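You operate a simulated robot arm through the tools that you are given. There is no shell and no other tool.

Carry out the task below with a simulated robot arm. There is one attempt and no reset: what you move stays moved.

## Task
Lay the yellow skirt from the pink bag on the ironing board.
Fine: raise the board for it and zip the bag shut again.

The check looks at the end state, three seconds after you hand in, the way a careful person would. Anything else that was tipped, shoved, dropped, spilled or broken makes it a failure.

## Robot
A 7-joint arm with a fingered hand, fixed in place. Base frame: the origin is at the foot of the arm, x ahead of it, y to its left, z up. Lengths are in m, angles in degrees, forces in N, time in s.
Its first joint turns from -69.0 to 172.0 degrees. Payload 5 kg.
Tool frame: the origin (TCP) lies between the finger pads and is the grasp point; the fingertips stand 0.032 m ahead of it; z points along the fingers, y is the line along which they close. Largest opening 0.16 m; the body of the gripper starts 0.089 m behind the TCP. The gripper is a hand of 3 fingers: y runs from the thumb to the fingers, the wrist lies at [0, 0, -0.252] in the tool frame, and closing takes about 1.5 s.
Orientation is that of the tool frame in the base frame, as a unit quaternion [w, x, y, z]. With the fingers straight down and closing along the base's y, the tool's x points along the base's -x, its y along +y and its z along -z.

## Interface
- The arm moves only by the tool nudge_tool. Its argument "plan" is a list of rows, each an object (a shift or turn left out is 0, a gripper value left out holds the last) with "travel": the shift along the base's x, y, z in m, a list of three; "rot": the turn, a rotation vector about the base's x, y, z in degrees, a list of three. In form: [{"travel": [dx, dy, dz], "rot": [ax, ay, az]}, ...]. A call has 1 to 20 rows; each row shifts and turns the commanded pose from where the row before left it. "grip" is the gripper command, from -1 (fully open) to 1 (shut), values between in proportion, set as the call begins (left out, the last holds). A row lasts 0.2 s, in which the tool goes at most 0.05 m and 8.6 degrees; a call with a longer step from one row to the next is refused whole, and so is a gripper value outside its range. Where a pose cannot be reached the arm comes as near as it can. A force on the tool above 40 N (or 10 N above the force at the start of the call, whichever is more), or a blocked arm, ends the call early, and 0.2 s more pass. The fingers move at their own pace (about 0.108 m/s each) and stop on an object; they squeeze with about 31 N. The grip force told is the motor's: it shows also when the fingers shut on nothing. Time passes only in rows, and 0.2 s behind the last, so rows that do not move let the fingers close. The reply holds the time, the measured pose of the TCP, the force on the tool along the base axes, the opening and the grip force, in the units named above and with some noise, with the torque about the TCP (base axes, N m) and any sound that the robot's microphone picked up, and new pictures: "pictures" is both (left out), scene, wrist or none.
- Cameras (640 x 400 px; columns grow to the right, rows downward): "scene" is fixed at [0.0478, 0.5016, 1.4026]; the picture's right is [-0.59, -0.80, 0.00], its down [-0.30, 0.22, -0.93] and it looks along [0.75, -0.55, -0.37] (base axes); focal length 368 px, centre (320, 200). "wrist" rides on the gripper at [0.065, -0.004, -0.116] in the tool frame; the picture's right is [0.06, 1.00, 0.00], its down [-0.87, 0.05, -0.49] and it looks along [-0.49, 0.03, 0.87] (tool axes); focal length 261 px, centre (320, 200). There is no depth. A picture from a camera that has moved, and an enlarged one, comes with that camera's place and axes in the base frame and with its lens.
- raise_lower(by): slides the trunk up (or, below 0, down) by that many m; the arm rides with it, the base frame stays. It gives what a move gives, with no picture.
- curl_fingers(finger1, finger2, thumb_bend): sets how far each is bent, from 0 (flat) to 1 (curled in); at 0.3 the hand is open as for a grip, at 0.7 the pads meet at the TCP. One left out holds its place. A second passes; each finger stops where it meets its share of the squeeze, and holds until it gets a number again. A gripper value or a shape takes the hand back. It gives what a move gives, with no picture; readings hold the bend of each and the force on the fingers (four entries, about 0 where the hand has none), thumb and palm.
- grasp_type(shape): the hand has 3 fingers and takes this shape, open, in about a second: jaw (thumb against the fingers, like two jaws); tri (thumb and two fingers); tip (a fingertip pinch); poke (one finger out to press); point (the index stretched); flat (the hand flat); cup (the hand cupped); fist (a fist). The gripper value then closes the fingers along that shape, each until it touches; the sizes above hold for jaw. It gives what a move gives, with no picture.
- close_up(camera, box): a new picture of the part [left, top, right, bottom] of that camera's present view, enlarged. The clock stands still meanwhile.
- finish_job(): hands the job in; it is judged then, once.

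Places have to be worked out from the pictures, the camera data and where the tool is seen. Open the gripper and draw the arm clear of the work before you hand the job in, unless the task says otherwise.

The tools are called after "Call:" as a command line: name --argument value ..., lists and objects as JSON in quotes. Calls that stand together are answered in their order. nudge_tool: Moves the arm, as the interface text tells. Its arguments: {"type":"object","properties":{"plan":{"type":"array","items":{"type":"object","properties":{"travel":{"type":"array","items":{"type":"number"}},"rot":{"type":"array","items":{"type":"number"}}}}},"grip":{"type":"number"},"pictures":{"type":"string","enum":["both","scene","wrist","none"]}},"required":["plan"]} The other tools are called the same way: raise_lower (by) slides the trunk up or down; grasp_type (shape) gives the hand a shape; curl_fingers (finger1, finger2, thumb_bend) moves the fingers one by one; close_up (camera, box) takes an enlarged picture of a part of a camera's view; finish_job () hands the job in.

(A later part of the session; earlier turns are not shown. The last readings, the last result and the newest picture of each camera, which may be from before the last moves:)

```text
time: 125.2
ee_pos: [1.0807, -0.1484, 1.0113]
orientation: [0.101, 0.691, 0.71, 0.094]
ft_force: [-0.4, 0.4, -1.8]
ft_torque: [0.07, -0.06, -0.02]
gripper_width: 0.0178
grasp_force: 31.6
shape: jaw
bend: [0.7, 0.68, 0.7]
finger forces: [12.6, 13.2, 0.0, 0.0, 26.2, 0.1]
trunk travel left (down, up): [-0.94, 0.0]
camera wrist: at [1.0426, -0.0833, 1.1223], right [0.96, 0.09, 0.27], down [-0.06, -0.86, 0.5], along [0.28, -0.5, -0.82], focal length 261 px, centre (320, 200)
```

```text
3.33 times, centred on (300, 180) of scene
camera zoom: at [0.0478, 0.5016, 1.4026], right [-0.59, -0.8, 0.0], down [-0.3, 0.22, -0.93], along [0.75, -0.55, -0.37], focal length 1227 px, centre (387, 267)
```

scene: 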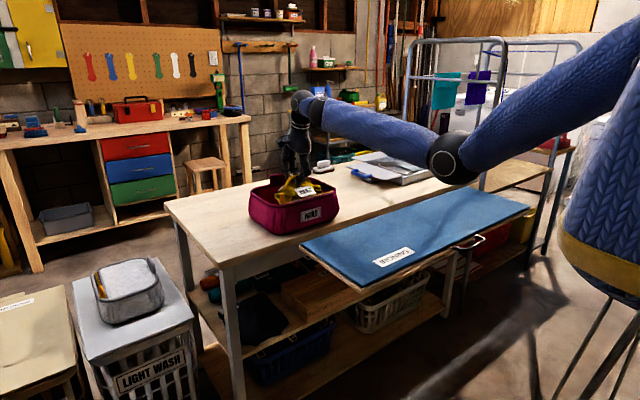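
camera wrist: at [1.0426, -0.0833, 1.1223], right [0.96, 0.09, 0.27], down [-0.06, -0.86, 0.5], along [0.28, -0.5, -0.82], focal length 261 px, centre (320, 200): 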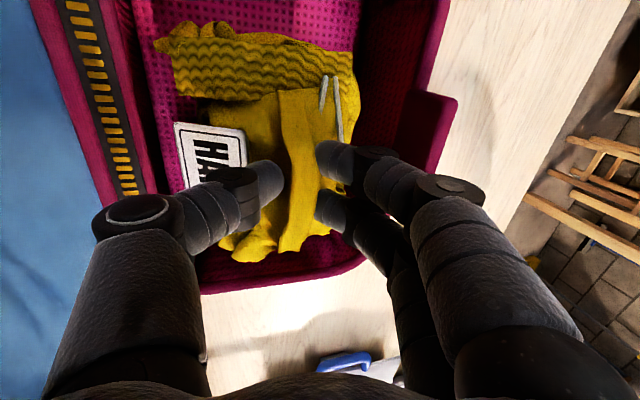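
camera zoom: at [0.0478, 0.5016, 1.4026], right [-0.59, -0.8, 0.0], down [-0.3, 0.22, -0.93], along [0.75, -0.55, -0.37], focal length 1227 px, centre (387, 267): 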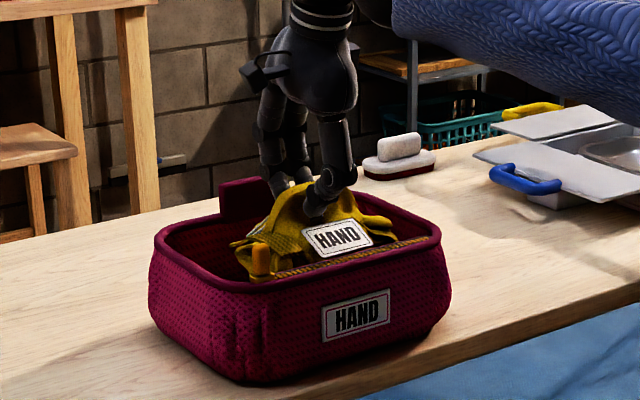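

The skirt comes up with the hand. I'll raise it clear of the bag, z≈1.13.

Call:
nudge_tool --plan '[{"travel": [0, 0.0, 0.025]}, {"travel": [0, 0, 0.025]}, {"travel": [0, 0, 0.025]}, {"travel": [0, 0, 0.025]}, {"travel": [0, 0, 0.02]}]' --pictures "both"

```text
time: 126.4
ee_pos: [1.0802, -0.1488, 1.1337]
orientation: [0.101, 0.69, 0.71, 0.093]
ft_force: [-0.2, 0.4, -2.7]
ft_torque: [0.02, -0.01, 0.04]
gripper_width: 0.0183
grasp_force: 31.5
shape: jaw
bend: [0.7, 0.68, 0.7]
finger forces: [12.7, 13.2, 0.1, 0.1, 26.0, 0.0]
trunk travel left (down, up): [-0.94, 0.0]
camera wrist: at [1.0429, -0.0837, 1.2427], right [0.96, 0.09, 0.27], down [-0.06, -0.86, 0.5], along [0.28, -0.5, -0.82], focal length 261 px, centre (320, 200)
```

scene: 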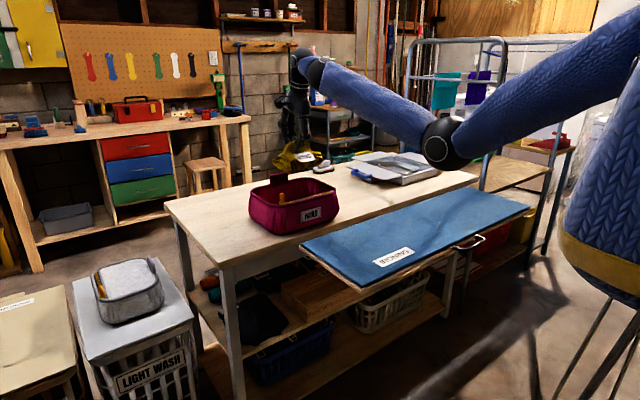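
wrist: 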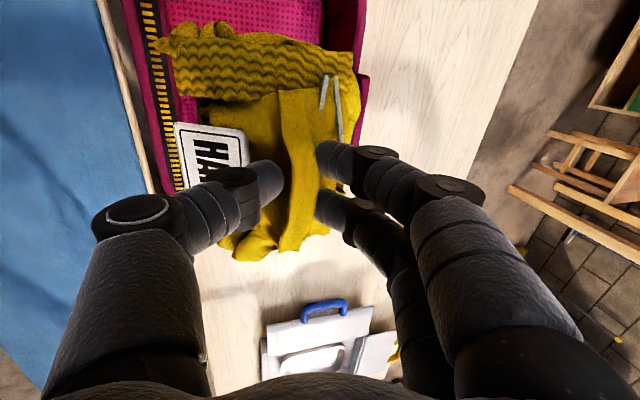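

The skirt is clear of the bag. I'll carry it at this height toward the middle-left of the raised board, around (0.78, -0.30).

Call:
nudge_tool --plan '[{"travel": [-0.025, -0.015, 0]}, {"travel": [-0.03, -0.015, 0]}, {"travel": [-0.03, -0.015, 0]}, {"travel": [-0.03, -0.015, 0]}, {"travel": [-0.03, -0.015, 0]}, {"travel": [-0.03, -0.015, 0]}]' --pictures "both"

```text
time: 127.8
ee_pos: [0.9057, -0.2393, 1.1338]
orientation: [0.102, 0.691, 0.71, 0.095]
ft_force: [0.0, -0.5, -1.9]
ft_torque: [0.04, -0.09, 0.03]
gripper_width: 0.0177
grasp_force: 31.1
shape: jaw
bend: [0.7, 0.68, 0.7]
finger forces: [12.6, 13.2, 0.1, 0.0, 26.0, 0.1]
trunk travel left (down, up): [-0.94, 0.0]
camera wrist: at [0.8672, -0.1744, 1.2432], right [0.96, 0.09, 0.27], down [-0.06, -0.86, 0.5], along [0.28, -0.49, -0.82], focal length 261 px, centre (320, 200)
```

scene: 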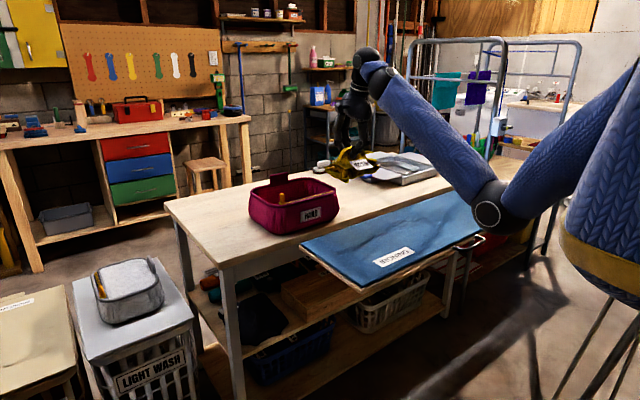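
wrist: 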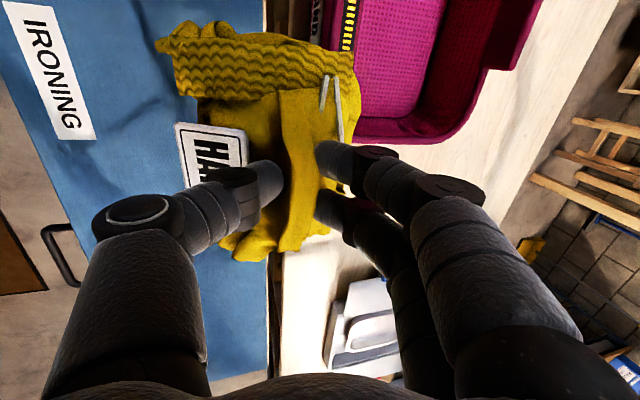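

All good so far, with the elbow clear of the board. I'll continue to the placing spot.

Call:
nudge_tool --plan '[{"travel": [-0.03, -0.02, 0]}, {"travel": [-0.03, -0.02, 0]}, {"travel": [-0.03, -0.02, 0]}, {"travel": [-0.025, -0.02, -0.02]}, {"travel": [0, -0.01, -0.03]}]' --pictures "both"

```text
time: 129.0
ee_pos: [0.7991, -0.3207, 1.0765]
orientation: [0.102, 0.69, 0.71, 0.095]
ft_force: [0.3, 0.6, -2.8]
ft_torque: [0.01, -0.04, -0.02]
gripper_width: 0.0178
grasp_force: 31.1
shape: jaw
bend: [0.7, 0.68, 0.7]
finger forces: [12.6, 13.2, 0.0, 0.1, 26.1, 0.1]
out of reach, approached as far as the arm can: row 3
trunk travel left (down, up): [-0.94, 0.0]
camera wrist: at [0.7611, -0.2554, 1.186], right [0.96, 0.09, 0.27], down [-0.06, -0.86, 0.5], along [0.28, -0.5, -0.82], focal length 261 px, centre (320, 200)
```

scene: 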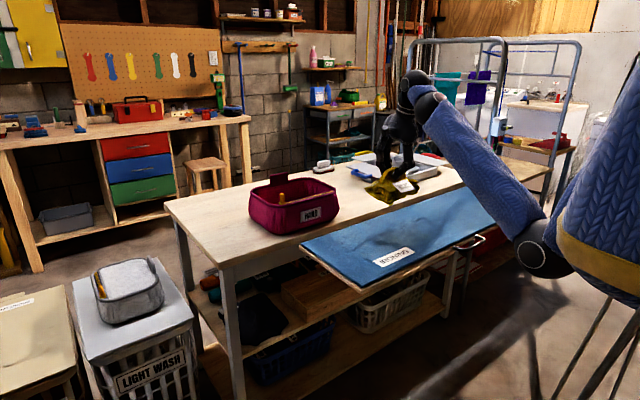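
wrist: 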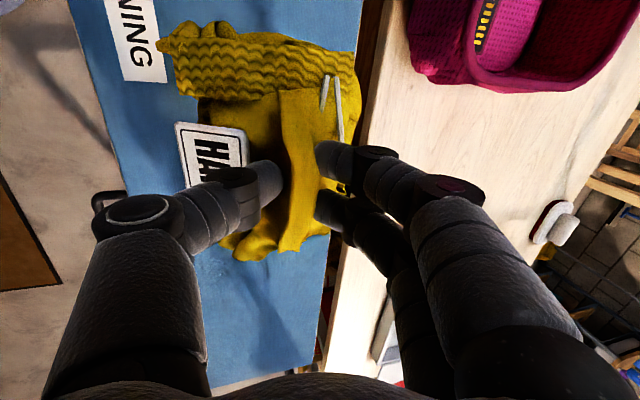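

The skirt is over the board. I'll lower it with x drifting to about 0.775, slowly near the surface.

Call:
nudge_tool --plan '[{"travel": [-0.008, 0, -0.025]}, {"travel": [-0.008, 0, -0.025]}, {"travel": [-0.008, 0, -0.025]}, {"travel": [0, 0, -0.015]}]' --pictures "none"

Call:
close_up --camera "scene" --box '[300, 120, 460, 240]'

```text
time: 130.0
ee_pos: [0.773, -0.3218, 0.9862]
orientation: [0.101, 0.691, 0.71, 0.094]
ft_force: [0.1, 0.8, -3.0]
ft_torque: [0.02, -0.07, 0.01]
gripper_width: 0.0179
grasp_force: 31.6
shape: jaw
bend: [0.7, 0.68, 0.7]
finger forces: [12.6, 13.2, 0.0, 0.0, 26.0, 0.1]
trunk travel left (down, up): [-0.94, 0.0]
```

```text
3.33 times, centred on (380, 180) of scene
camera zoom: at [0.0478, 0.5016, 1.4026], right [-0.59, -0.8, 0.0], down [-0.3, 0.22, -0.93], along [0.75, -0.55, -0.37], focal length 1227 px, centre (120, 267)
```

zoom: 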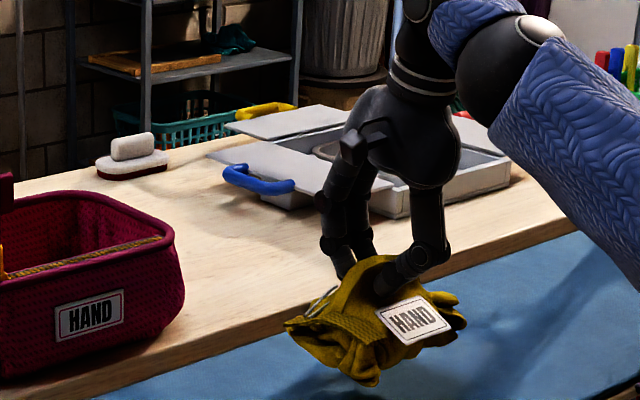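

Skirt is close above the board. I'll lower in 5–8 mm steps and stop when the load changes.

Call:
nudge_tool --plan '[{"travel": [0, 0, -0.008]}, {"travel": [0, 0, -0.008]}, {"travel": [0, 0, -0.006]}]' --pictures "none"

Call:
nudge_tool --plan '[{"travel": [0, 0, -0.005]}, {"travel": [0, 0, -0.004]}]' --pictures "none"

Call:
close_up --camera "scene" --box '[300, 140, 460, 260]'

```text
time: 130.8
ee_pos: [0.7732, -0.3217, 0.9647]
orientation: [0.103, 0.69, 0.71, 0.095]
ft_force: [-0.1, 1.4, -2.3]
ft_torque: [0.0, -0.01, 0.0]
gripper_width: 0.0178
grasp_force: 31.0
shape: jaw
bend: [0.7, 0.68, 0.7]
finger forces: [12.7, 13.2, 0.1, 0.1, 26.0, 0.0]
trunk travel left (down, up): [-0.94, 0.0]
```

```text
time: 131.4
ee_pos: [0.7735, -0.3216, 0.9553]
orientation: [0.102, 0.69, 0.711, 0.094]
ft_force: [0.0, 0.1, -2.6]
ft_torque: [0.02, -0.06, 0.05]
gripper_width: 0.0177
grasp_force: 30.8
shape: jaw
bend: [0.7, 0.68, 0.7]
finger forces: [12.6, 13.1, 0.0, 0.0, 26.0, 0.1]
trunk travel left (down, up): [-0.94, 0.0]
```

```text
3.33 times, centred on (380, 200) of scene
camera zoom: at [0.0478, 0.5016, 1.4026], right [-0.59, -0.8, 0.0], down [-0.3, 0.22, -0.93], along [0.75, -0.55, -0.37], focal length 1227 px, centre (120, 200)
```

zoom: 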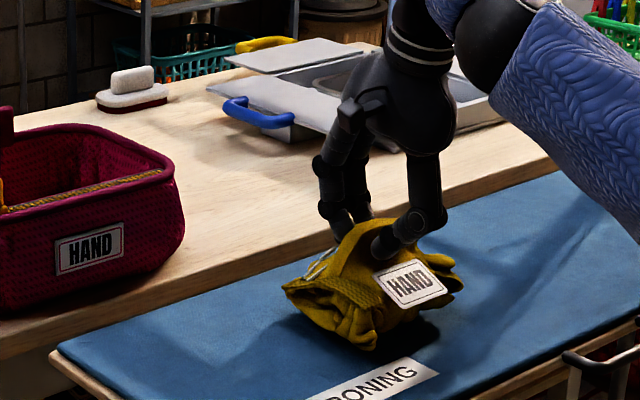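

The shadow shows a small gap still. I'll continue down gently.

Call:
nudge_tool --plan '[{"travel": [0, 0, -0.005]}, {"travel": [0, 0, -0.004]}]' --pictures "none"

Call:
nudge_tool --plan '[{"travel": [0, 0, -0.004]}, {"travel": [0, 0, -0.004]}]' --pictures "none"

Call:
close_up --camera "scene" --box '[300, 140, 460, 260]'

```text
time: 132.0
ee_pos: [0.7723, -0.3216, 0.9469]
orientation: [0.101, 0.69, 0.71, 0.094]
ft_force: [-0.1, 0.6, -1.8]
ft_torque: [-0.03, -0.08, -0.01]
gripper_width: 0.0176
grasp_force: 31.2
shape: jaw
bend: [0.7, 0.68, 0.7]
finger forces: [12.5, 13.2, 0.0, 0.0, 26.0, 0.0]
trunk travel left (down, up): [-0.94, 0.0]
```

```text
time: 132.6
ee_pos: [0.7733, -0.3207, 0.9392]
orientation: [0.103, 0.69, 0.71, 0.094]
ft_force: [3.6, 0.2, 5.2]
ft_torque: [0.04, 0.09, 0.0]
gripper_width: 0.0176
grasp_force: 30.8
shape: jaw
bend: [0.7, 0.68, 0.7]
finger forces: [15.1, 15.8, 0.0, 0.0, 26.5, 0.1]
trunk travel left (down, up): [-0.94, 0.0]
```

```text
3.33 times, centred on (380, 200) of scene
camera zoom: at [0.0478, 0.5016, 1.4026], right [-0.59, -0.8, 0.0], down [-0.3, 0.22, -0.93], along [0.75, -0.55, -0.37], focal length 1227 px, centre (120, 200)
```

zoom: 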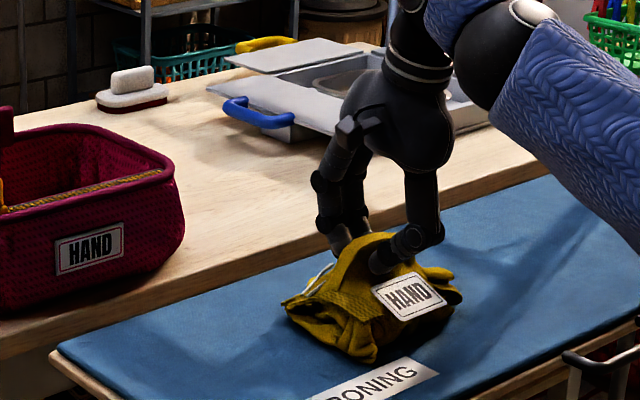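

Contact: the load turned to +5 N, so the skirt rests on the board. I'll open the fingers.

Call:
nudge_tool --plan '[{}, {}, {}, {}, {}]' --grip 0.2 --pictures "both"

Call:
close_up --camera "scene" --box '[300, 140, 460, 260]'

```text
time: 133.8
ee_pos: [0.7715, -0.3207, 0.9393]
orientation: [0.102, 0.69, 0.71, 0.095]
ft_force: [-0.5, 0.2, 0.3]
ft_torque: [0.0, -0.02, -0.03]
gripper_width: 0.0637
grasp_force: 0.0
shape: jaw
bend: [0.73, 0.73, 0.7]
finger forces: [0.1, 0.0, 0.0, 0.1, 0.1, 0.0]
trunk travel left (down, up): [-0.94, 0.0]
camera wrist: at [0.7352, -0.2557, 1.0487], right [0.96, 0.09, 0.27], down [-0.06, -0.86, 0.5], along [0.28, -0.5, -0.82], focal length 261 px, centre (320, 200)
```

scene: 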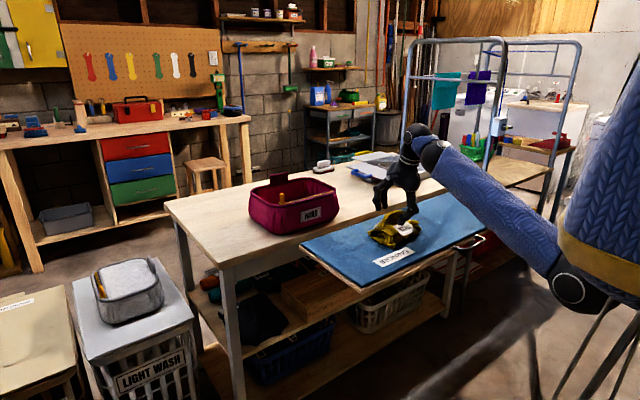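
wrist: 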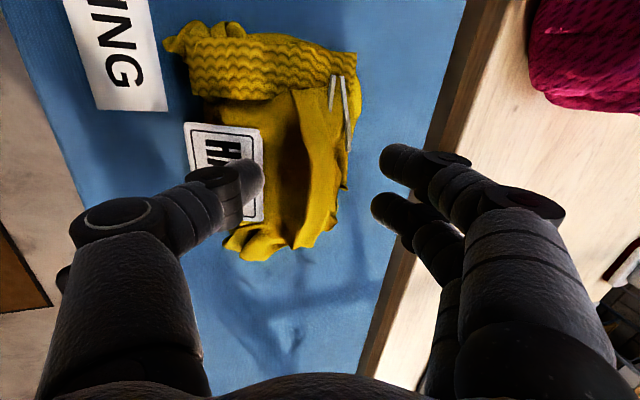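

```text
3.33 times, centred on (380, 200) of scene
camera zoom: at [0.0478, 0.5016, 1.4026], right [-0.59, -0.8, 0.0], down [-0.3, 0.22, -0.93], along [0.75, -0.55, -0.37], focal length 1227 px, centre (120, 200)
```

zoom: 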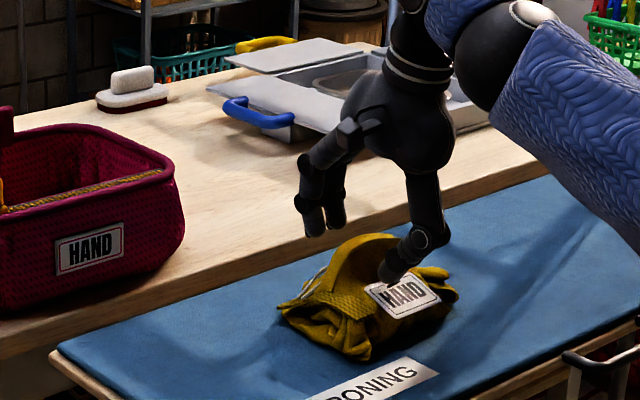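

The skirt rests flat on the board. I'll lift off along the tool axis and rise.

Call:
nudge_tool --plan '[{"travel": [-0.005, 0, 0.02]}, {"travel": [-0.006, 0, 0.03]}, {"travel": [-0.005, 0, 0.03]}, {"travel": [0, 0, 0.03]}, {"travel": [0, 0.01, 0.03]}, {"travel": [0, 0.01, 0.03]}]' --pictures "both"

```text
time: 135.2
ee_pos: [0.754, -0.3044, 1.0962]
orientation: [0.102, 0.691, 0.71, 0.095]
ft_force: [0.1, 0.1, -0.1]
ft_torque: [0.02, -0.03, -0.01]
gripper_width: 0.0638
grasp_force: 0.0
shape: jaw
bend: [0.73, 0.73, 0.7]
finger forces: [0.0, 0.1, 0.1, 0.0, 0.0, 0.0]
out of reach, approached as far as the arm can: row 6
trunk travel left (down, up): [-0.94, 0.0]
camera wrist: at [0.7167, -0.2387, 1.2045], right [0.96, 0.09, 0.27], down [-0.06, -0.86, 0.5], along [0.28, -0.5, -0.82], focal length 261 px, centre (320, 200)
```

scene: 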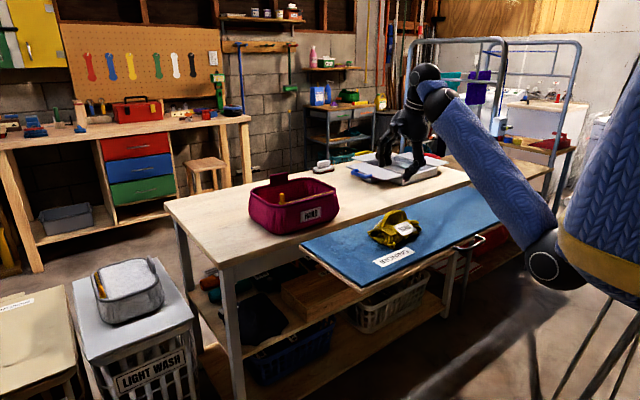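
wrist: 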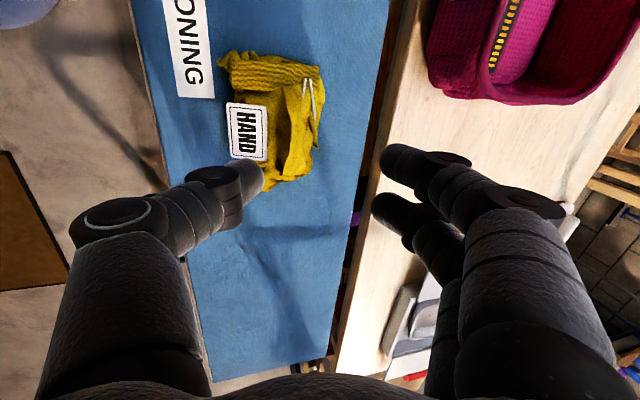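

The skirt is placed and the board still holds. I'll switch to the tip pinch and roll the hand back, moving toward the bag's slider.

Call:
grasp_type --shape "tip"

Call:
nudge_tool --plan '[{"travel": [0.008, 0.02, 0.003], "rot": [-2.2, 0, 7.7]}, {"travel": [0.008, 0.02, 0.003], "rot": [-2.2, 0, 7.7]}, {"travel": [0.008, 0.02, 0.003], "rot": [-2.2, 0, 7.7]}, {"travel": [0.008, 0.02, 0.003], "rot": [-2.2, 0, 7.7]}, {"travel": [0.008, 0.02, 0.003], "rot": [-2.2, 0, 7.7]}, {"travel": [0.008, 0.02, 0.003], "rot": [-2.2, 0, 7.7]}, {"travel": [0.008, 0.02, 0.003], "rot": [-2.2, 0, 7.7]}, {"travel": [0.008, 0.02, 0.003], "rot": [-2.2, 0, 7.7]}, {"travel": [0.008, 0.02, 0.003], "rot": [-2.2, 0, 7.7]}, {"travel": [0.008, 0.02, 0.003], "rot": [-2.2, 0, 7.7]}, {"travel": [0.008, 0.02, 0.003], "rot": [-2.2, 0, 7.7]}]' --grip 0.4 --pictures "both"

```text
time: 136.1
ee_pos: [0.7546, -0.3041, 1.0951]
orientation: [0.102, 0.691, 0.71, 0.094]
ft_force: [0.1, -0.5, 0.1]
ft_torque: [-0.01, -0.02, -0.01]
gripper_width: 0.1599
grasp_force: 0.1
shape: tip
bend: [0.3, 0.3, 0.3]
finger forces: [0.0, 0.0, 0.0, 0.0, 0.1, 0.0]
trunk travel left (down, up): [-0.94, 0.0]
```

```text
time: 138.5
ee_pos: [0.8436, -0.0846, 1.1262]
orientation: [0.142, 0.0, 0.99, 0.0]
ft_force: [-0.1, -0.6, -0.1]
ft_torque: [0.0, 0.0, 0.0]
gripper_width: 0.0484
grasp_force: 0.1
shape: tip
bend: [0.73, 0.73, 0.7]
finger forces: [0.1, 0.0, 0.0, 0.0, 0.0, 0.0]
trunk travel left (down, up): [-0.94, 0.0]
camera wrist: at [0.7476, -0.088, 1.2196], right [-0.06, 1.0, -0.02], down [0.7, 0.05, 0.72], along [0.72, 0.03, -0.7], focal length 261 px, centre (320, 200)
```

scene: 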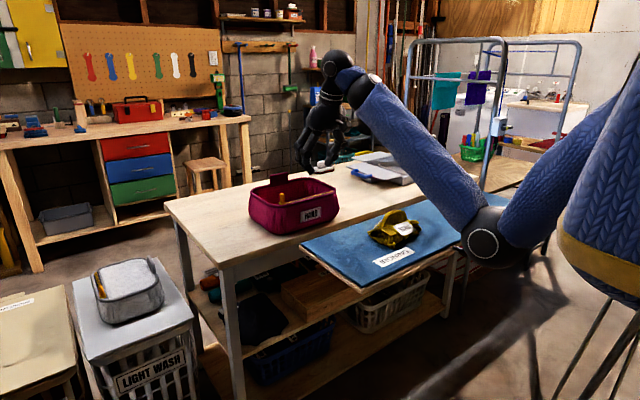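
wrist: 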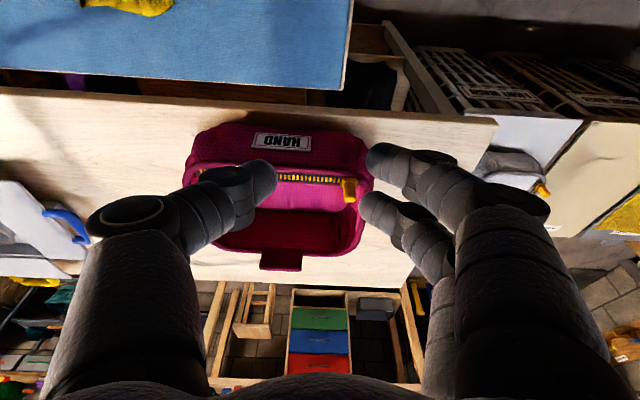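

Now I'll pitch the hand to the same 50° used before and centre it in front of the slider at y≈-0.045.

Call:
nudge_tool --plan '[{"travel": [0.01, 0.01, -0.005], "rot": [0, -6, 0]}, {"travel": [0.015, 0.01, -0.01], "rot": [0, -6, 0]}, {"travel": [0.015, 0.01, -0.01], "rot": [0, -6, 0]}, {"travel": [0.015, 0.009, -0.015], "rot": [0, -5.5, 0]}]' --pictures "both"

Call:
close_up --camera "wrist" --box '[180, 40, 480, 220]'

Call:
close_up --camera "scene" --box '[220, 140, 380, 250]'

```text
time: 139.5
ee_pos: [0.8995, -0.0454, 1.0844]
orientation: [0.34, 0.001, 0.94, 0.002]
ft_force: [0.6, 0.3, -0.5]
ft_torque: [-0.02, 0.0, -0.02]
gripper_width: 0.0484
grasp_force: 0.0
shape: tip
bend: [0.73, 0.73, 0.7]
finger forces: [0.0, 0.0, 0.0, 0.0, 0.0, 0.0]
trunk travel left (down, up): [-0.94, 0.0]
camera wrist: at [0.7746, -0.0501, 1.133], right [-0.05, 1.0, -0.04], down [0.35, 0.05, 0.93], along [0.93, 0.03, -0.35], focal length 261 px, centre (320, 200)
```

scene: 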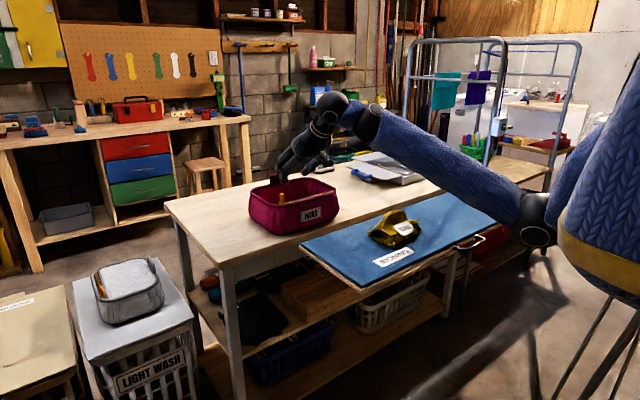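
wrist: 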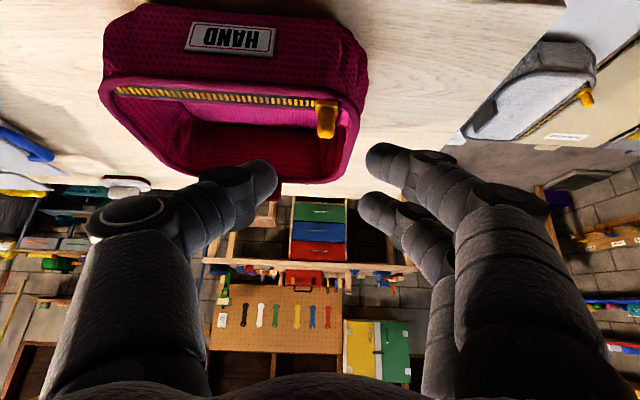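

```text
2.13 times, centred on (330, 130) of wrist
camera zoom: at [0.7746, -0.0501, 1.133], right [-0.05, 1.0, -0.04], down [0.35, 0.05, 0.93], along [0.93, 0.03, -0.35], focal length 556 px, centre (299, 349)
```

zoom: 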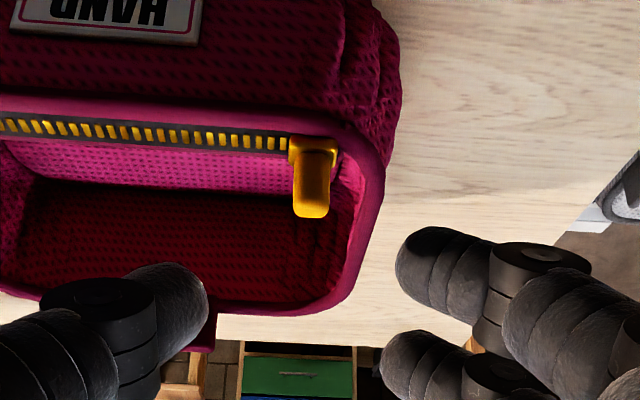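

```text
3.64 times, centred on (300, 195) of scene
camera zoom: at [0.0478, 0.5016, 1.4026], right [-0.59, -0.8, 0.0], down [-0.3, 0.22, -0.93], along [0.75, -0.55, -0.37], focal length 1338 px, centre (393, 218)
```

zoom: 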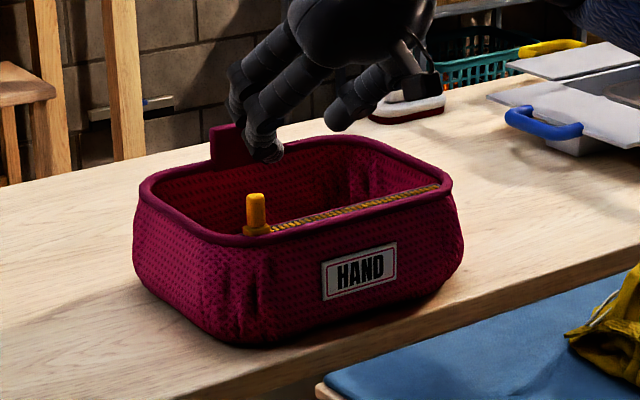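

The tab is at (0.970, -0.041). I'll narrow the opening to about 3.2 cm to stay clear of the bag's corner and approach along the same line as before.

Call:
nudge_tool --plan '[{"travel": [0.014, 0.002, -0.017]}, {"travel": [0.014, 0.002, -0.017]}, {"travel": [0.014, 0.002, -0.017]}, {"travel": [0.012, 0, -0.014]}]' --grip 0.6 --pictures "none"

Call:
close_up --camera "wrist" --box '[220, 60, 440, 220]'

Call:
close_up --camera "scene" --box '[240, 140, 340, 220]'

```text
time: 140.5
ee_pos: [0.9521, -0.0397, 1.023]
orientation: [0.341, 0.001, 0.94, 0.003]
ft_force: [1.0, -1.4, -0.8]
ft_torque: [0.04, 0.02, 0.0]
gripper_width: 0.0323
grasp_force: 0.1
shape: tip
bend: [0.73, 0.73, 0.7]
finger forces: [0.0, 0.0, 0.1, 0.0, 0.0, 0.0]
trunk travel left (down, up): [-0.94, 0.0]
```

```text
2.50 times, centred on (330, 140) of wrist
camera zoom: at [0.828, -0.044, 1.0695], right [-0.04, 1.0, -0.04], down [0.35, 0.05, 0.93], along [0.93, 0.03, -0.35], focal length 652 px, centre (295, 350)
```

zoom: 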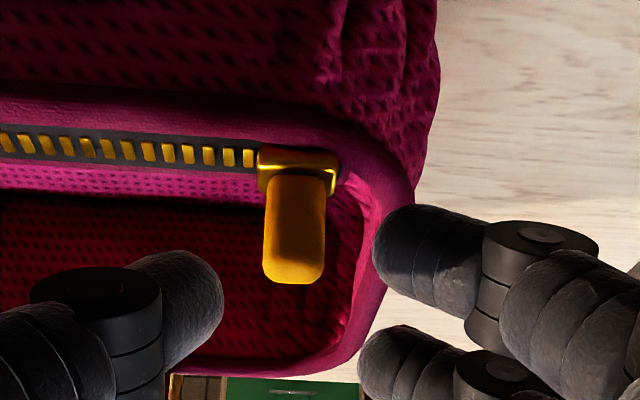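

```text
5.00 times, centred on (290, 180) of scene
camera zoom: at [0.0478, 0.5016, 1.4026], right [-0.59, -0.8, 0.0], down [-0.3, 0.22, -0.93], along [0.75, -0.55, -0.37], focal length 1840 px, centre (470, 300)
```

zoom: 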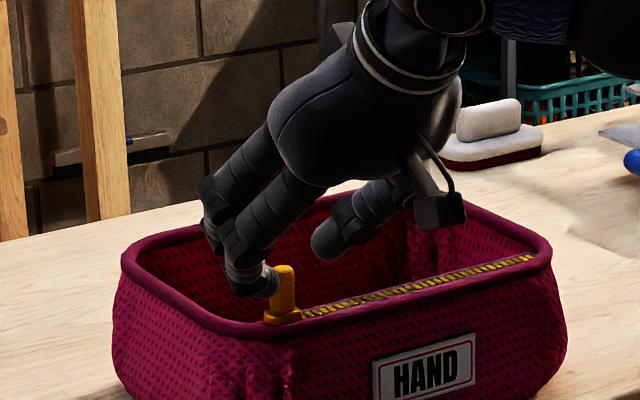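

The tab is centred between thumb and finger. I'll go the last 1.5 cm in and close.

Call:
nudge_tool --plan '[{"travel": [0.008, -0.002, -0.009]}, {"travel": [0.006, -0.001, -0.007]}]' --pictures "none"

Call:
nudge_tool --plan '[{}, {}, {}, {}]' --grip 1.0 --pictures "none"

Call:
close_up --camera "wrist" --box '[220, 60, 440, 220]'

Call:
close_up --camera "scene" --box '[240, 140, 340, 220]'

```text
time: 141.1
ee_pos: [0.9663, -0.0422, 1.007]
orientation: [0.341, 0.001, 0.94, 0.002]
ft_force: [-0.5, 0.5, 0.3]
ft_torque: [0.01, 0.02, 0.02]
gripper_width: 0.0324
grasp_force: 0.1
shape: tip
bend: [0.73, 0.73, 0.7]
finger forces: [0.1, 0.1, 0.1, 0.1, 0.0, 0.0]
trunk travel left (down, up): [-0.94, 0.0]
```

```text
time: 142.1
ee_pos: [0.967, -0.0419, 1.0064]
orientation: [0.34, 0.002, 0.94, 0.001]
ft_force: [-1.0, 0.4, 0.1]
ft_torque: [0.22, 0.05, 0.01]
gripper_width: 0.0018
grasp_force: 31.3
shape: tip
bend: [0.71, 0.67, 0.7]
finger forces: [15.6, 0.1, 0.1, 0.0, 23.7, 0.0]
trunk travel left (down, up): [-0.94, 0.0]
```

```text
2.50 times, centred on (330, 140) of wrist
camera zoom: at [0.8413, -0.0466, 1.0542], right [-0.04, 1.0, -0.04], down [0.35, 0.05, 0.93], along [0.93, 0.03, -0.35], focal length 652 px, centre (295, 350)
```

zoom: 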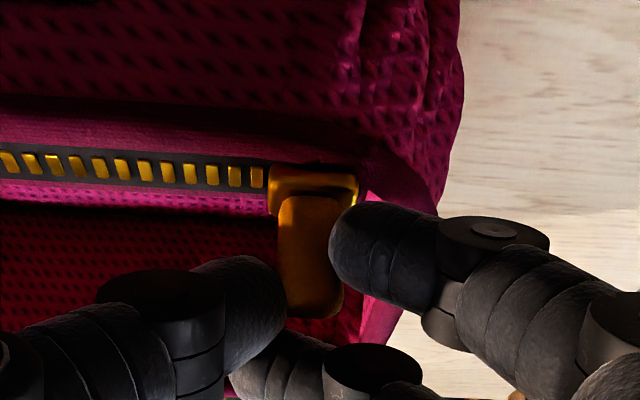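

```text
5.00 times, centred on (290, 180) of scene
camera zoom: at [0.0478, 0.5016, 1.4026], right [-0.59, -0.8, 0.0], down [-0.3, 0.22, -0.93], along [0.75, -0.55, -0.37], focal length 1840 px, centre (470, 300)
```

zoom: 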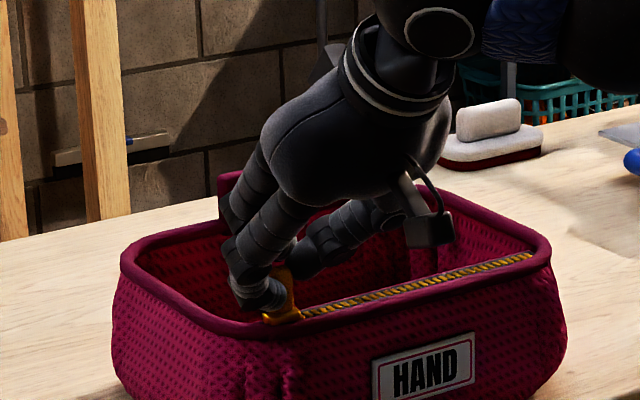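

The tab is gripped again. I'll pull the slider toward -y and check partway.

Call:
nudge_tool --plan '[{"travel": [0, -0.008, 0]}, {"travel": [0, -0.012, 0]}, {"travel": [0, -0.014, 0]}, {"travel": [0, -0.014, 0]}, {"travel": [0, -0.014, 0]}, {"travel": [0, -0.014, 0]}]' --pictures "both"

Call:
close_up --camera "scene" --box '[220, 140, 380, 250]'

```text
time: 143.5
ee_pos: [0.9655, -0.117, 1.0058]
orientation: [0.341, 0.001, 0.94, 0.001]
ft_force: [0.1, -0.5, -0.8]
ft_torque: [0.18, 0.09, 0.06]
gripper_width: 0.0017
grasp_force: 30.5
shape: tip
bend: [0.71, 0.67, 0.7]
finger forces: [16.5, 0.0, 0.1, 0.1, 23.9, 0.1]
trunk travel left (down, up): [-0.94, 0.0]
camera wrist: at [0.8416, -0.1228, 1.0539], right [-0.04, 1.0, -0.04], down [0.35, 0.05, 0.93], along [0.93, 0.03, -0.35], focal length 261 px, centre (320, 200)
```

scene: 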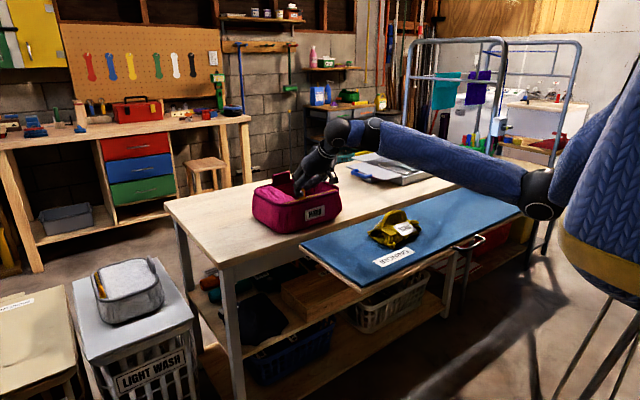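
wrist: 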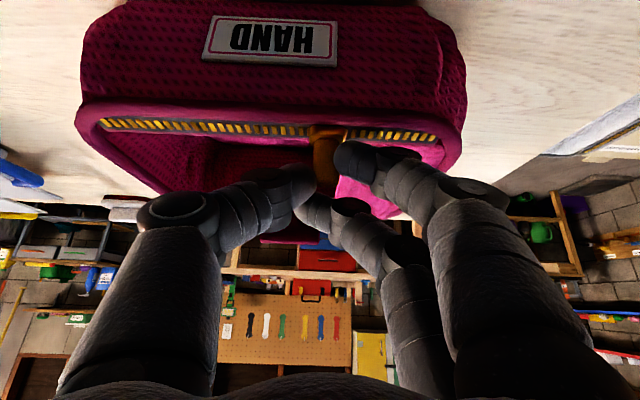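

```text
3.64 times, centred on (300, 195) of scene
camera zoom: at [0.0478, 0.5016, 1.4026], right [-0.59, -0.8, 0.0], down [-0.3, 0.22, -0.93], along [0.75, -0.55, -0.37], focal length 1338 px, centre (393, 218)
```

zoom: 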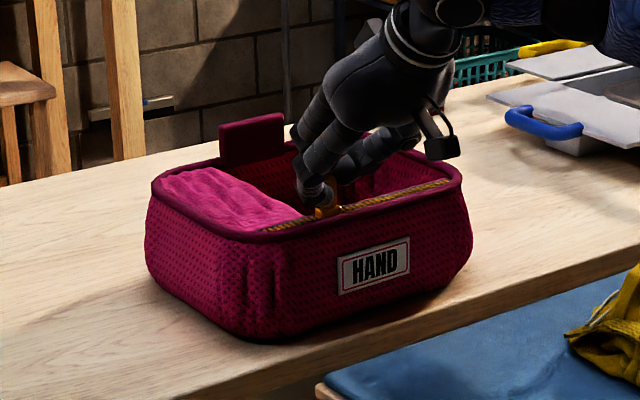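

The lid is closing, but the lighter bag is being dragged about a centimetre. I'll go slower to reduce the drag.

Call:
nudge_tool --plan '[{"travel": [0, -0.006, 0]}, {"travel": [0, -0.006, 0]}, {"travel": [0, -0.006, 0]}, {"travel": [0, -0.006, 0]}, {"travel": [0, -0.006, 0]}, {"travel": [0, -0.006, 0]}, {"travel": [0, -0.006, 0]}, {"travel": [0, -0.006, 0]}, {"travel": [0, -0.006, 0]}, {"travel": [0, -0.006, 0]}]' --pictures "wrist"

Call:
close_up --camera "scene" --box '[220, 140, 380, 250]'

```text
time: 145.7
ee_pos: [0.9661, -0.1786, 1.0057]
orientation: [0.34, 0.002, 0.94, 0.0]
ft_force: [0.5, -0.6, 1.2]
ft_torque: [0.2, 0.06, 0.02]
gripper_width: 0.002
grasp_force: 31.2
shape: tip
bend: [0.71, 0.67, 0.7]
finger forces: [16.0, 0.0, 0.0, 0.0, 23.9, 0.0]
trunk travel left (down, up): [-0.94, 0.0]
camera wrist: at [0.8416, -0.1824, 1.0538], right [-0.04, 1.0, -0.04], down [0.35, 0.05, 0.93], along [0.93, 0.03, -0.35], focal length 261 px, centre (320, 200)
```

wrist: 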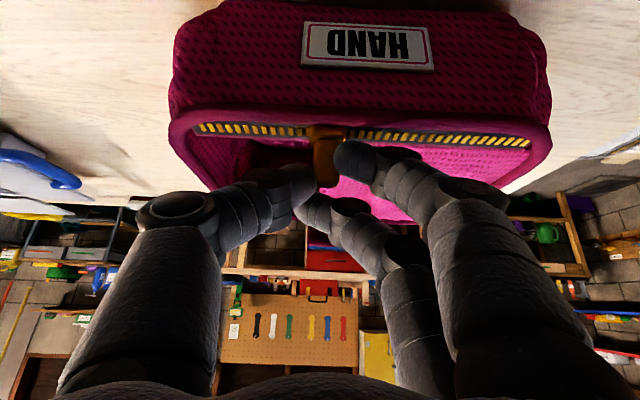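

```text
3.64 times, centred on (300, 195) of scene
camera zoom: at [0.0478, 0.5016, 1.4026], right [-0.59, -0.8, 0.0], down [-0.3, 0.22, -0.93], along [0.75, -0.55, -0.37], focal length 1338 px, centre (393, 218)
```

zoom: 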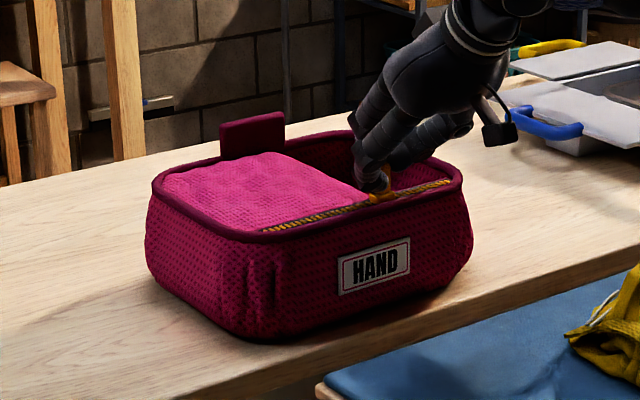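

At the slow speed the bag stays put. I'll continue slowly to the closed end.

Call:
nudge_tool --plan '[{"travel": [0, -0.006, 0]}, {"travel": [0, -0.006, 0]}, {"travel": [0, -0.006, 0]}, {"travel": [0, -0.006, 0]}, {"travel": [0, -0.006, 0]}, {"travel": [0, -0.006, 0]}, {"travel": [0, -0.006, 0]}, {"travel": [0, -0.006, 0]}]' --pictures "wrist"

Call:
close_up --camera "scene" --box '[220, 140, 380, 250]'

```text
time: 147.5
ee_pos: [0.9662, -0.2253, 1.0063]
orientation: [0.341, 0.003, 0.94, 0.0]
ft_force: [0.4, 0.3, 3.2]
ft_torque: [0.23, 0.03, 0.04]
gripper_width: 0.0018
grasp_force: 31.0
shape: tip
bend: [0.71, 0.67, 0.7]
finger forces: [15.9, 0.1, 0.1, 0.0, 24.1, 0.0]
trunk travel left (down, up): [-0.94, 0.0]
camera wrist: at [0.8419, -0.23, 1.0536], right [-0.04, 1.0, -0.04], down [0.35, 0.05, 0.93], along [0.93, 0.03, -0.35], focal length 261 px, centre (320, 200)
```

wrist: 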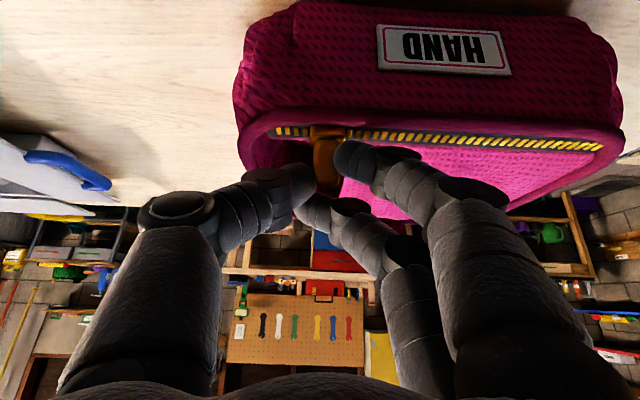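

```text
3.64 times, centred on (300, 195) of scene
camera zoom: at [0.0478, 0.5016, 1.4026], right [-0.59, -0.8, 0.0], down [-0.3, 0.22, -0.93], along [0.75, -0.55, -0.37], focal length 1338 px, centre (393, 218)
```

zoom: 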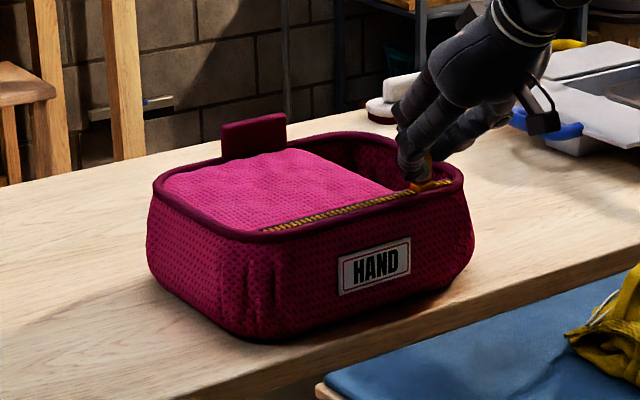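

About 2–3 cm remain. I'll continue slowly until the slider stops.

Call:
nudge_tool --plan '[{"travel": [0, -0.006, 0]}, {"travel": [0, -0.006, 0]}, {"travel": [0, -0.005, 0]}, {"travel": [0, -0.005, 0]}]' --pictures "wrist"

Call:
close_up --camera "scene" --box '[220, 140, 380, 250]'

Call:
close_up --camera "wrist" --box '[220, 60, 440, 220]'

```text
time: 148.5
ee_pos: [0.9666, -0.2469, 1.0061]
orientation: [0.341, 0.003, 0.94, 0.0]
ft_force: [0.2, -0.4, 1.9]
ft_torque: [0.22, 0.03, 0.04]
gripper_width: 0.0018
grasp_force: 31.0
shape: tip
bend: [0.71, 0.67, 0.7]
finger forces: [15.6, 0.1, 0.0, 0.0, 24.0, 0.0]
trunk travel left (down, up): [-0.94, 0.0]
camera wrist: at [0.8414, -0.2517, 1.0537], right [-0.04, 1.0, -0.04], down [0.35, 0.05, 0.93], along [0.93, 0.03, -0.35], focal length 261 px, centre (320, 200)
```

wrist: 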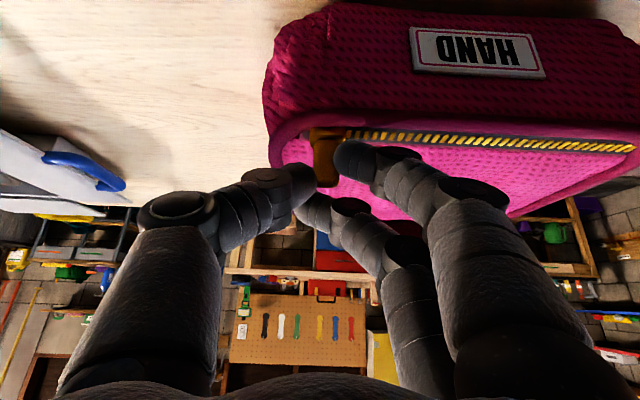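

```text
3.64 times, centred on (300, 195) of scene
camera zoom: at [0.0478, 0.5016, 1.4026], right [-0.59, -0.8, 0.0], down [-0.3, 0.22, -0.93], along [0.75, -0.55, -0.37], focal length 1338 px, centre (393, 218)
```

zoom: 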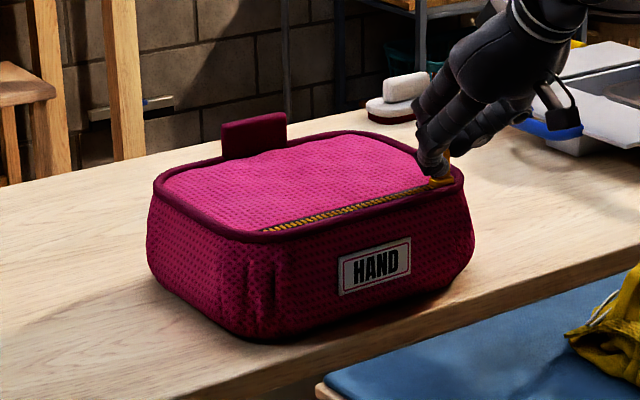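

```text
2.50 times, centred on (330, 140) of wrist
camera zoom: at [0.8414, -0.2517, 1.0537], right [-0.04, 1.0, -0.04], down [0.35, 0.05, 0.93], along [0.93, 0.03, -0.35], focal length 652 px, centre (295, 350)
```

zoom: 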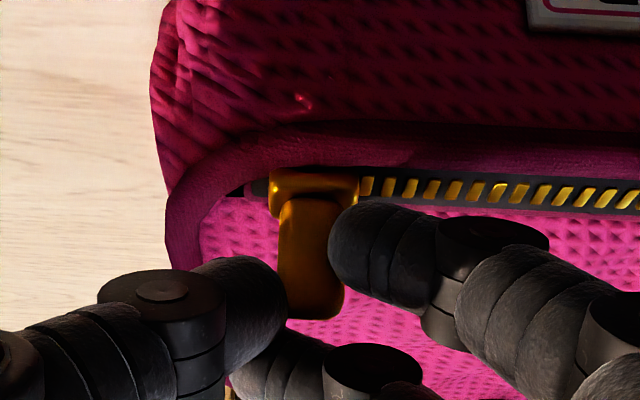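

The lid is closed, and the slider may have a few millimetres left. I'll press it gently to its stop.

Call:
nudge_tool --plan '[{"travel": [0, -0.003, 0]}, {"travel": [0, -0.003, 0]}]' --pictures "none"

Call:
close_up --camera "wrist" --box '[220, 60, 440, 220]'

Call:
close_up --camera "scene" --box '[220, 140, 380, 250]'

```text
time: 149.1
ee_pos: [0.9661, -0.2528, 1.0058]
orientation: [0.341, 0.002, 0.94, 0.001]
ft_force: [0.1, 1.1, 1.7]
ft_torque: [0.21, 0.09, -0.01]
gripper_width: 0.0016
grasp_force: 31.1
shape: tip
bend: [0.71, 0.67, 0.7]
finger forces: [16.3, 0.0, 0.0, 0.0, 23.7, 0.0]
trunk travel left (down, up): [-0.94, 0.0]
```

```text
2.50 times, centred on (330, 140) of wrist
camera zoom: at [0.8411, -0.2577, 1.0537], right [-0.05, 1.0, -0.04], down [0.35, 0.05, 0.93], along [0.93, 0.03, -0.35], focal length 652 px, centre (295, 350)
```

zoom: 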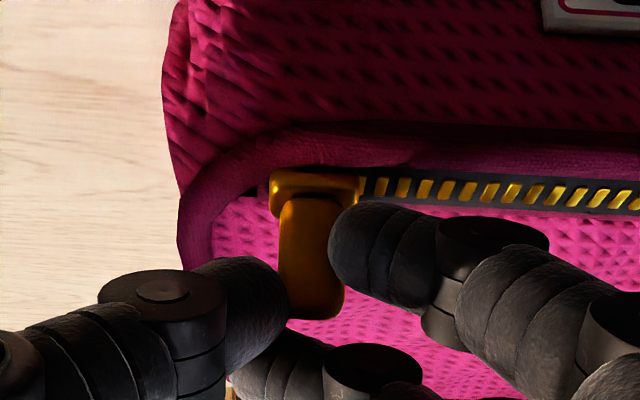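

```text
3.64 times, centred on (300, 195) of scene
camera zoom: at [0.0478, 0.5016, 1.4026], right [-0.59, -0.8, 0.0], down [-0.3, 0.22, -0.93], along [0.75, -0.55, -0.37], focal length 1338 px, centre (393, 218)
```

zoom: 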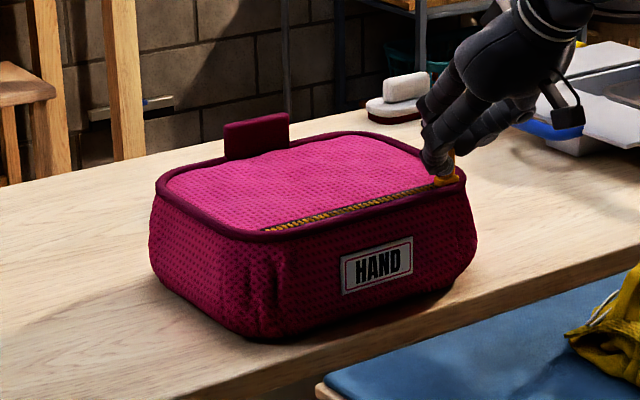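

The zip is fully closed and the bag has moved only about 2 cm overall. I'll release the tab and retreat up and back.

Call:
nudge_tool --plan '[{}, {}, {}]' --grip 0.5 --pictures "none"

Call:
nudge_tool --plan '[{"travel": [-0.012, 0, 0.016]}, {"travel": [-0.014, 0, 0.02]}, {"travel": [-0.02, 0, 0.03]}, {"travel": [-0.02, 0.01, 0.03]}, {"travel": [-0.02, 0.02, 0.03]}]' --pictures "both"

Call:
close_up --camera "wrist" --box '[180, 60, 480, 240]'

Call:
close_up --camera "scene" --box '[220, 140, 540, 300]'

```text
time: 149.9
ee_pos: [0.966, -0.2542, 1.0059]
orientation: [0.341, 0.002, 0.94, 0.0]
ft_force: [-0.1, 0.0, -0.5]
ft_torque: [0.0, 0.0, 0.02]
gripper_width: 0.0398
grasp_force: 0.1
shape: tip
bend: [0.73, 0.73, 0.7]
finger forces: [0.0, 0.0, 0.1, 0.0, 0.1, 0.0]
trunk travel left (down, up): [-0.94, 0.0]
```

```text
time: 151.1
ee_pos: [0.8782, -0.2251, 1.1314]
orientation: [0.34, 0.002, 0.94, 0.001]
ft_force: [-0.7, 1.1, -0.7]
ft_torque: [-0.09, -0.15, -0.11]
gripper_width: 0.0398
grasp_force: 0.0
shape: tip
bend: [0.73, 0.73, 0.7]
finger forces: [0.0, 0.1, 0.1, 0.0, 0.0, 0.1]
trunk travel left (down, up): [-0.94, 0.0]
camera wrist: at [0.7539, -0.2296, 1.179], right [-0.05, 1.0, -0.04], down [0.35, 0.05, 0.93], along [0.93, 0.03, -0.36], focal length 261 px, centre (320, 200)
```

scene: 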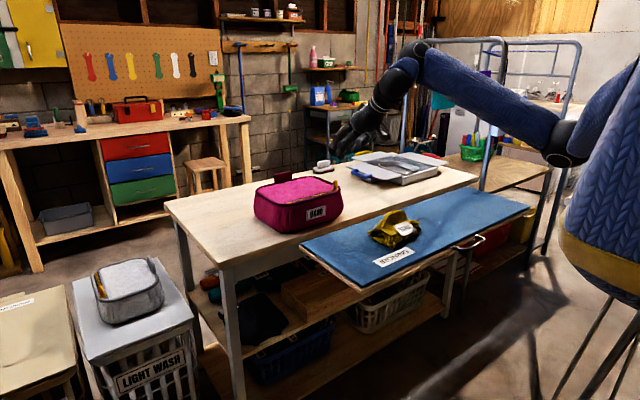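
wrist: 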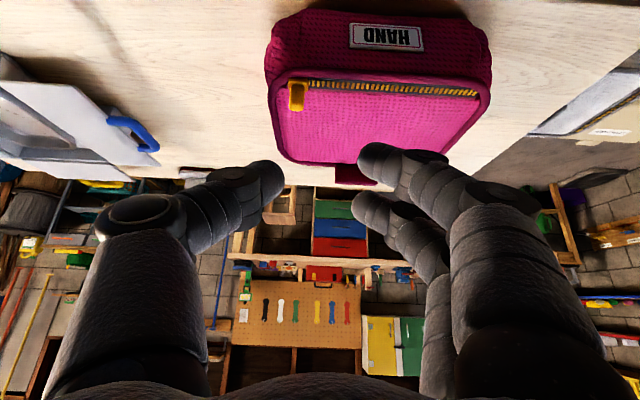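

```text
2.13 times, centred on (330, 150) of wrist
camera zoom: at [0.7539, -0.2296, 1.179], right [-0.05, 1.0, -0.04], down [0.35, 0.05, 0.93], along [0.93, 0.03, -0.36], focal length 556 px, centre (299, 307)
```

zoom: 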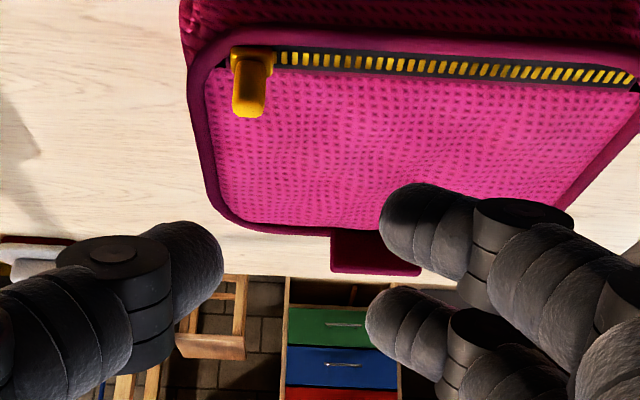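

```text
2.00 times, centred on (380, 220) of scene
camera zoom: at [0.0478, 0.5016, 1.4026], right [-0.59, -0.8, 0.0], down [-0.3, 0.22, -0.93], along [0.75, -0.55, -0.37], focal length 736 px, centre (200, 160)
```

zoom: 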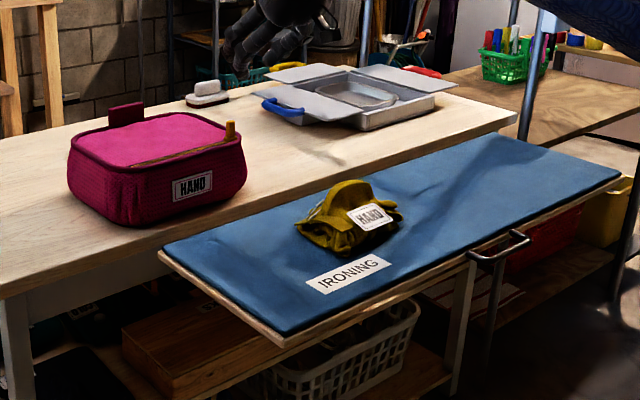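

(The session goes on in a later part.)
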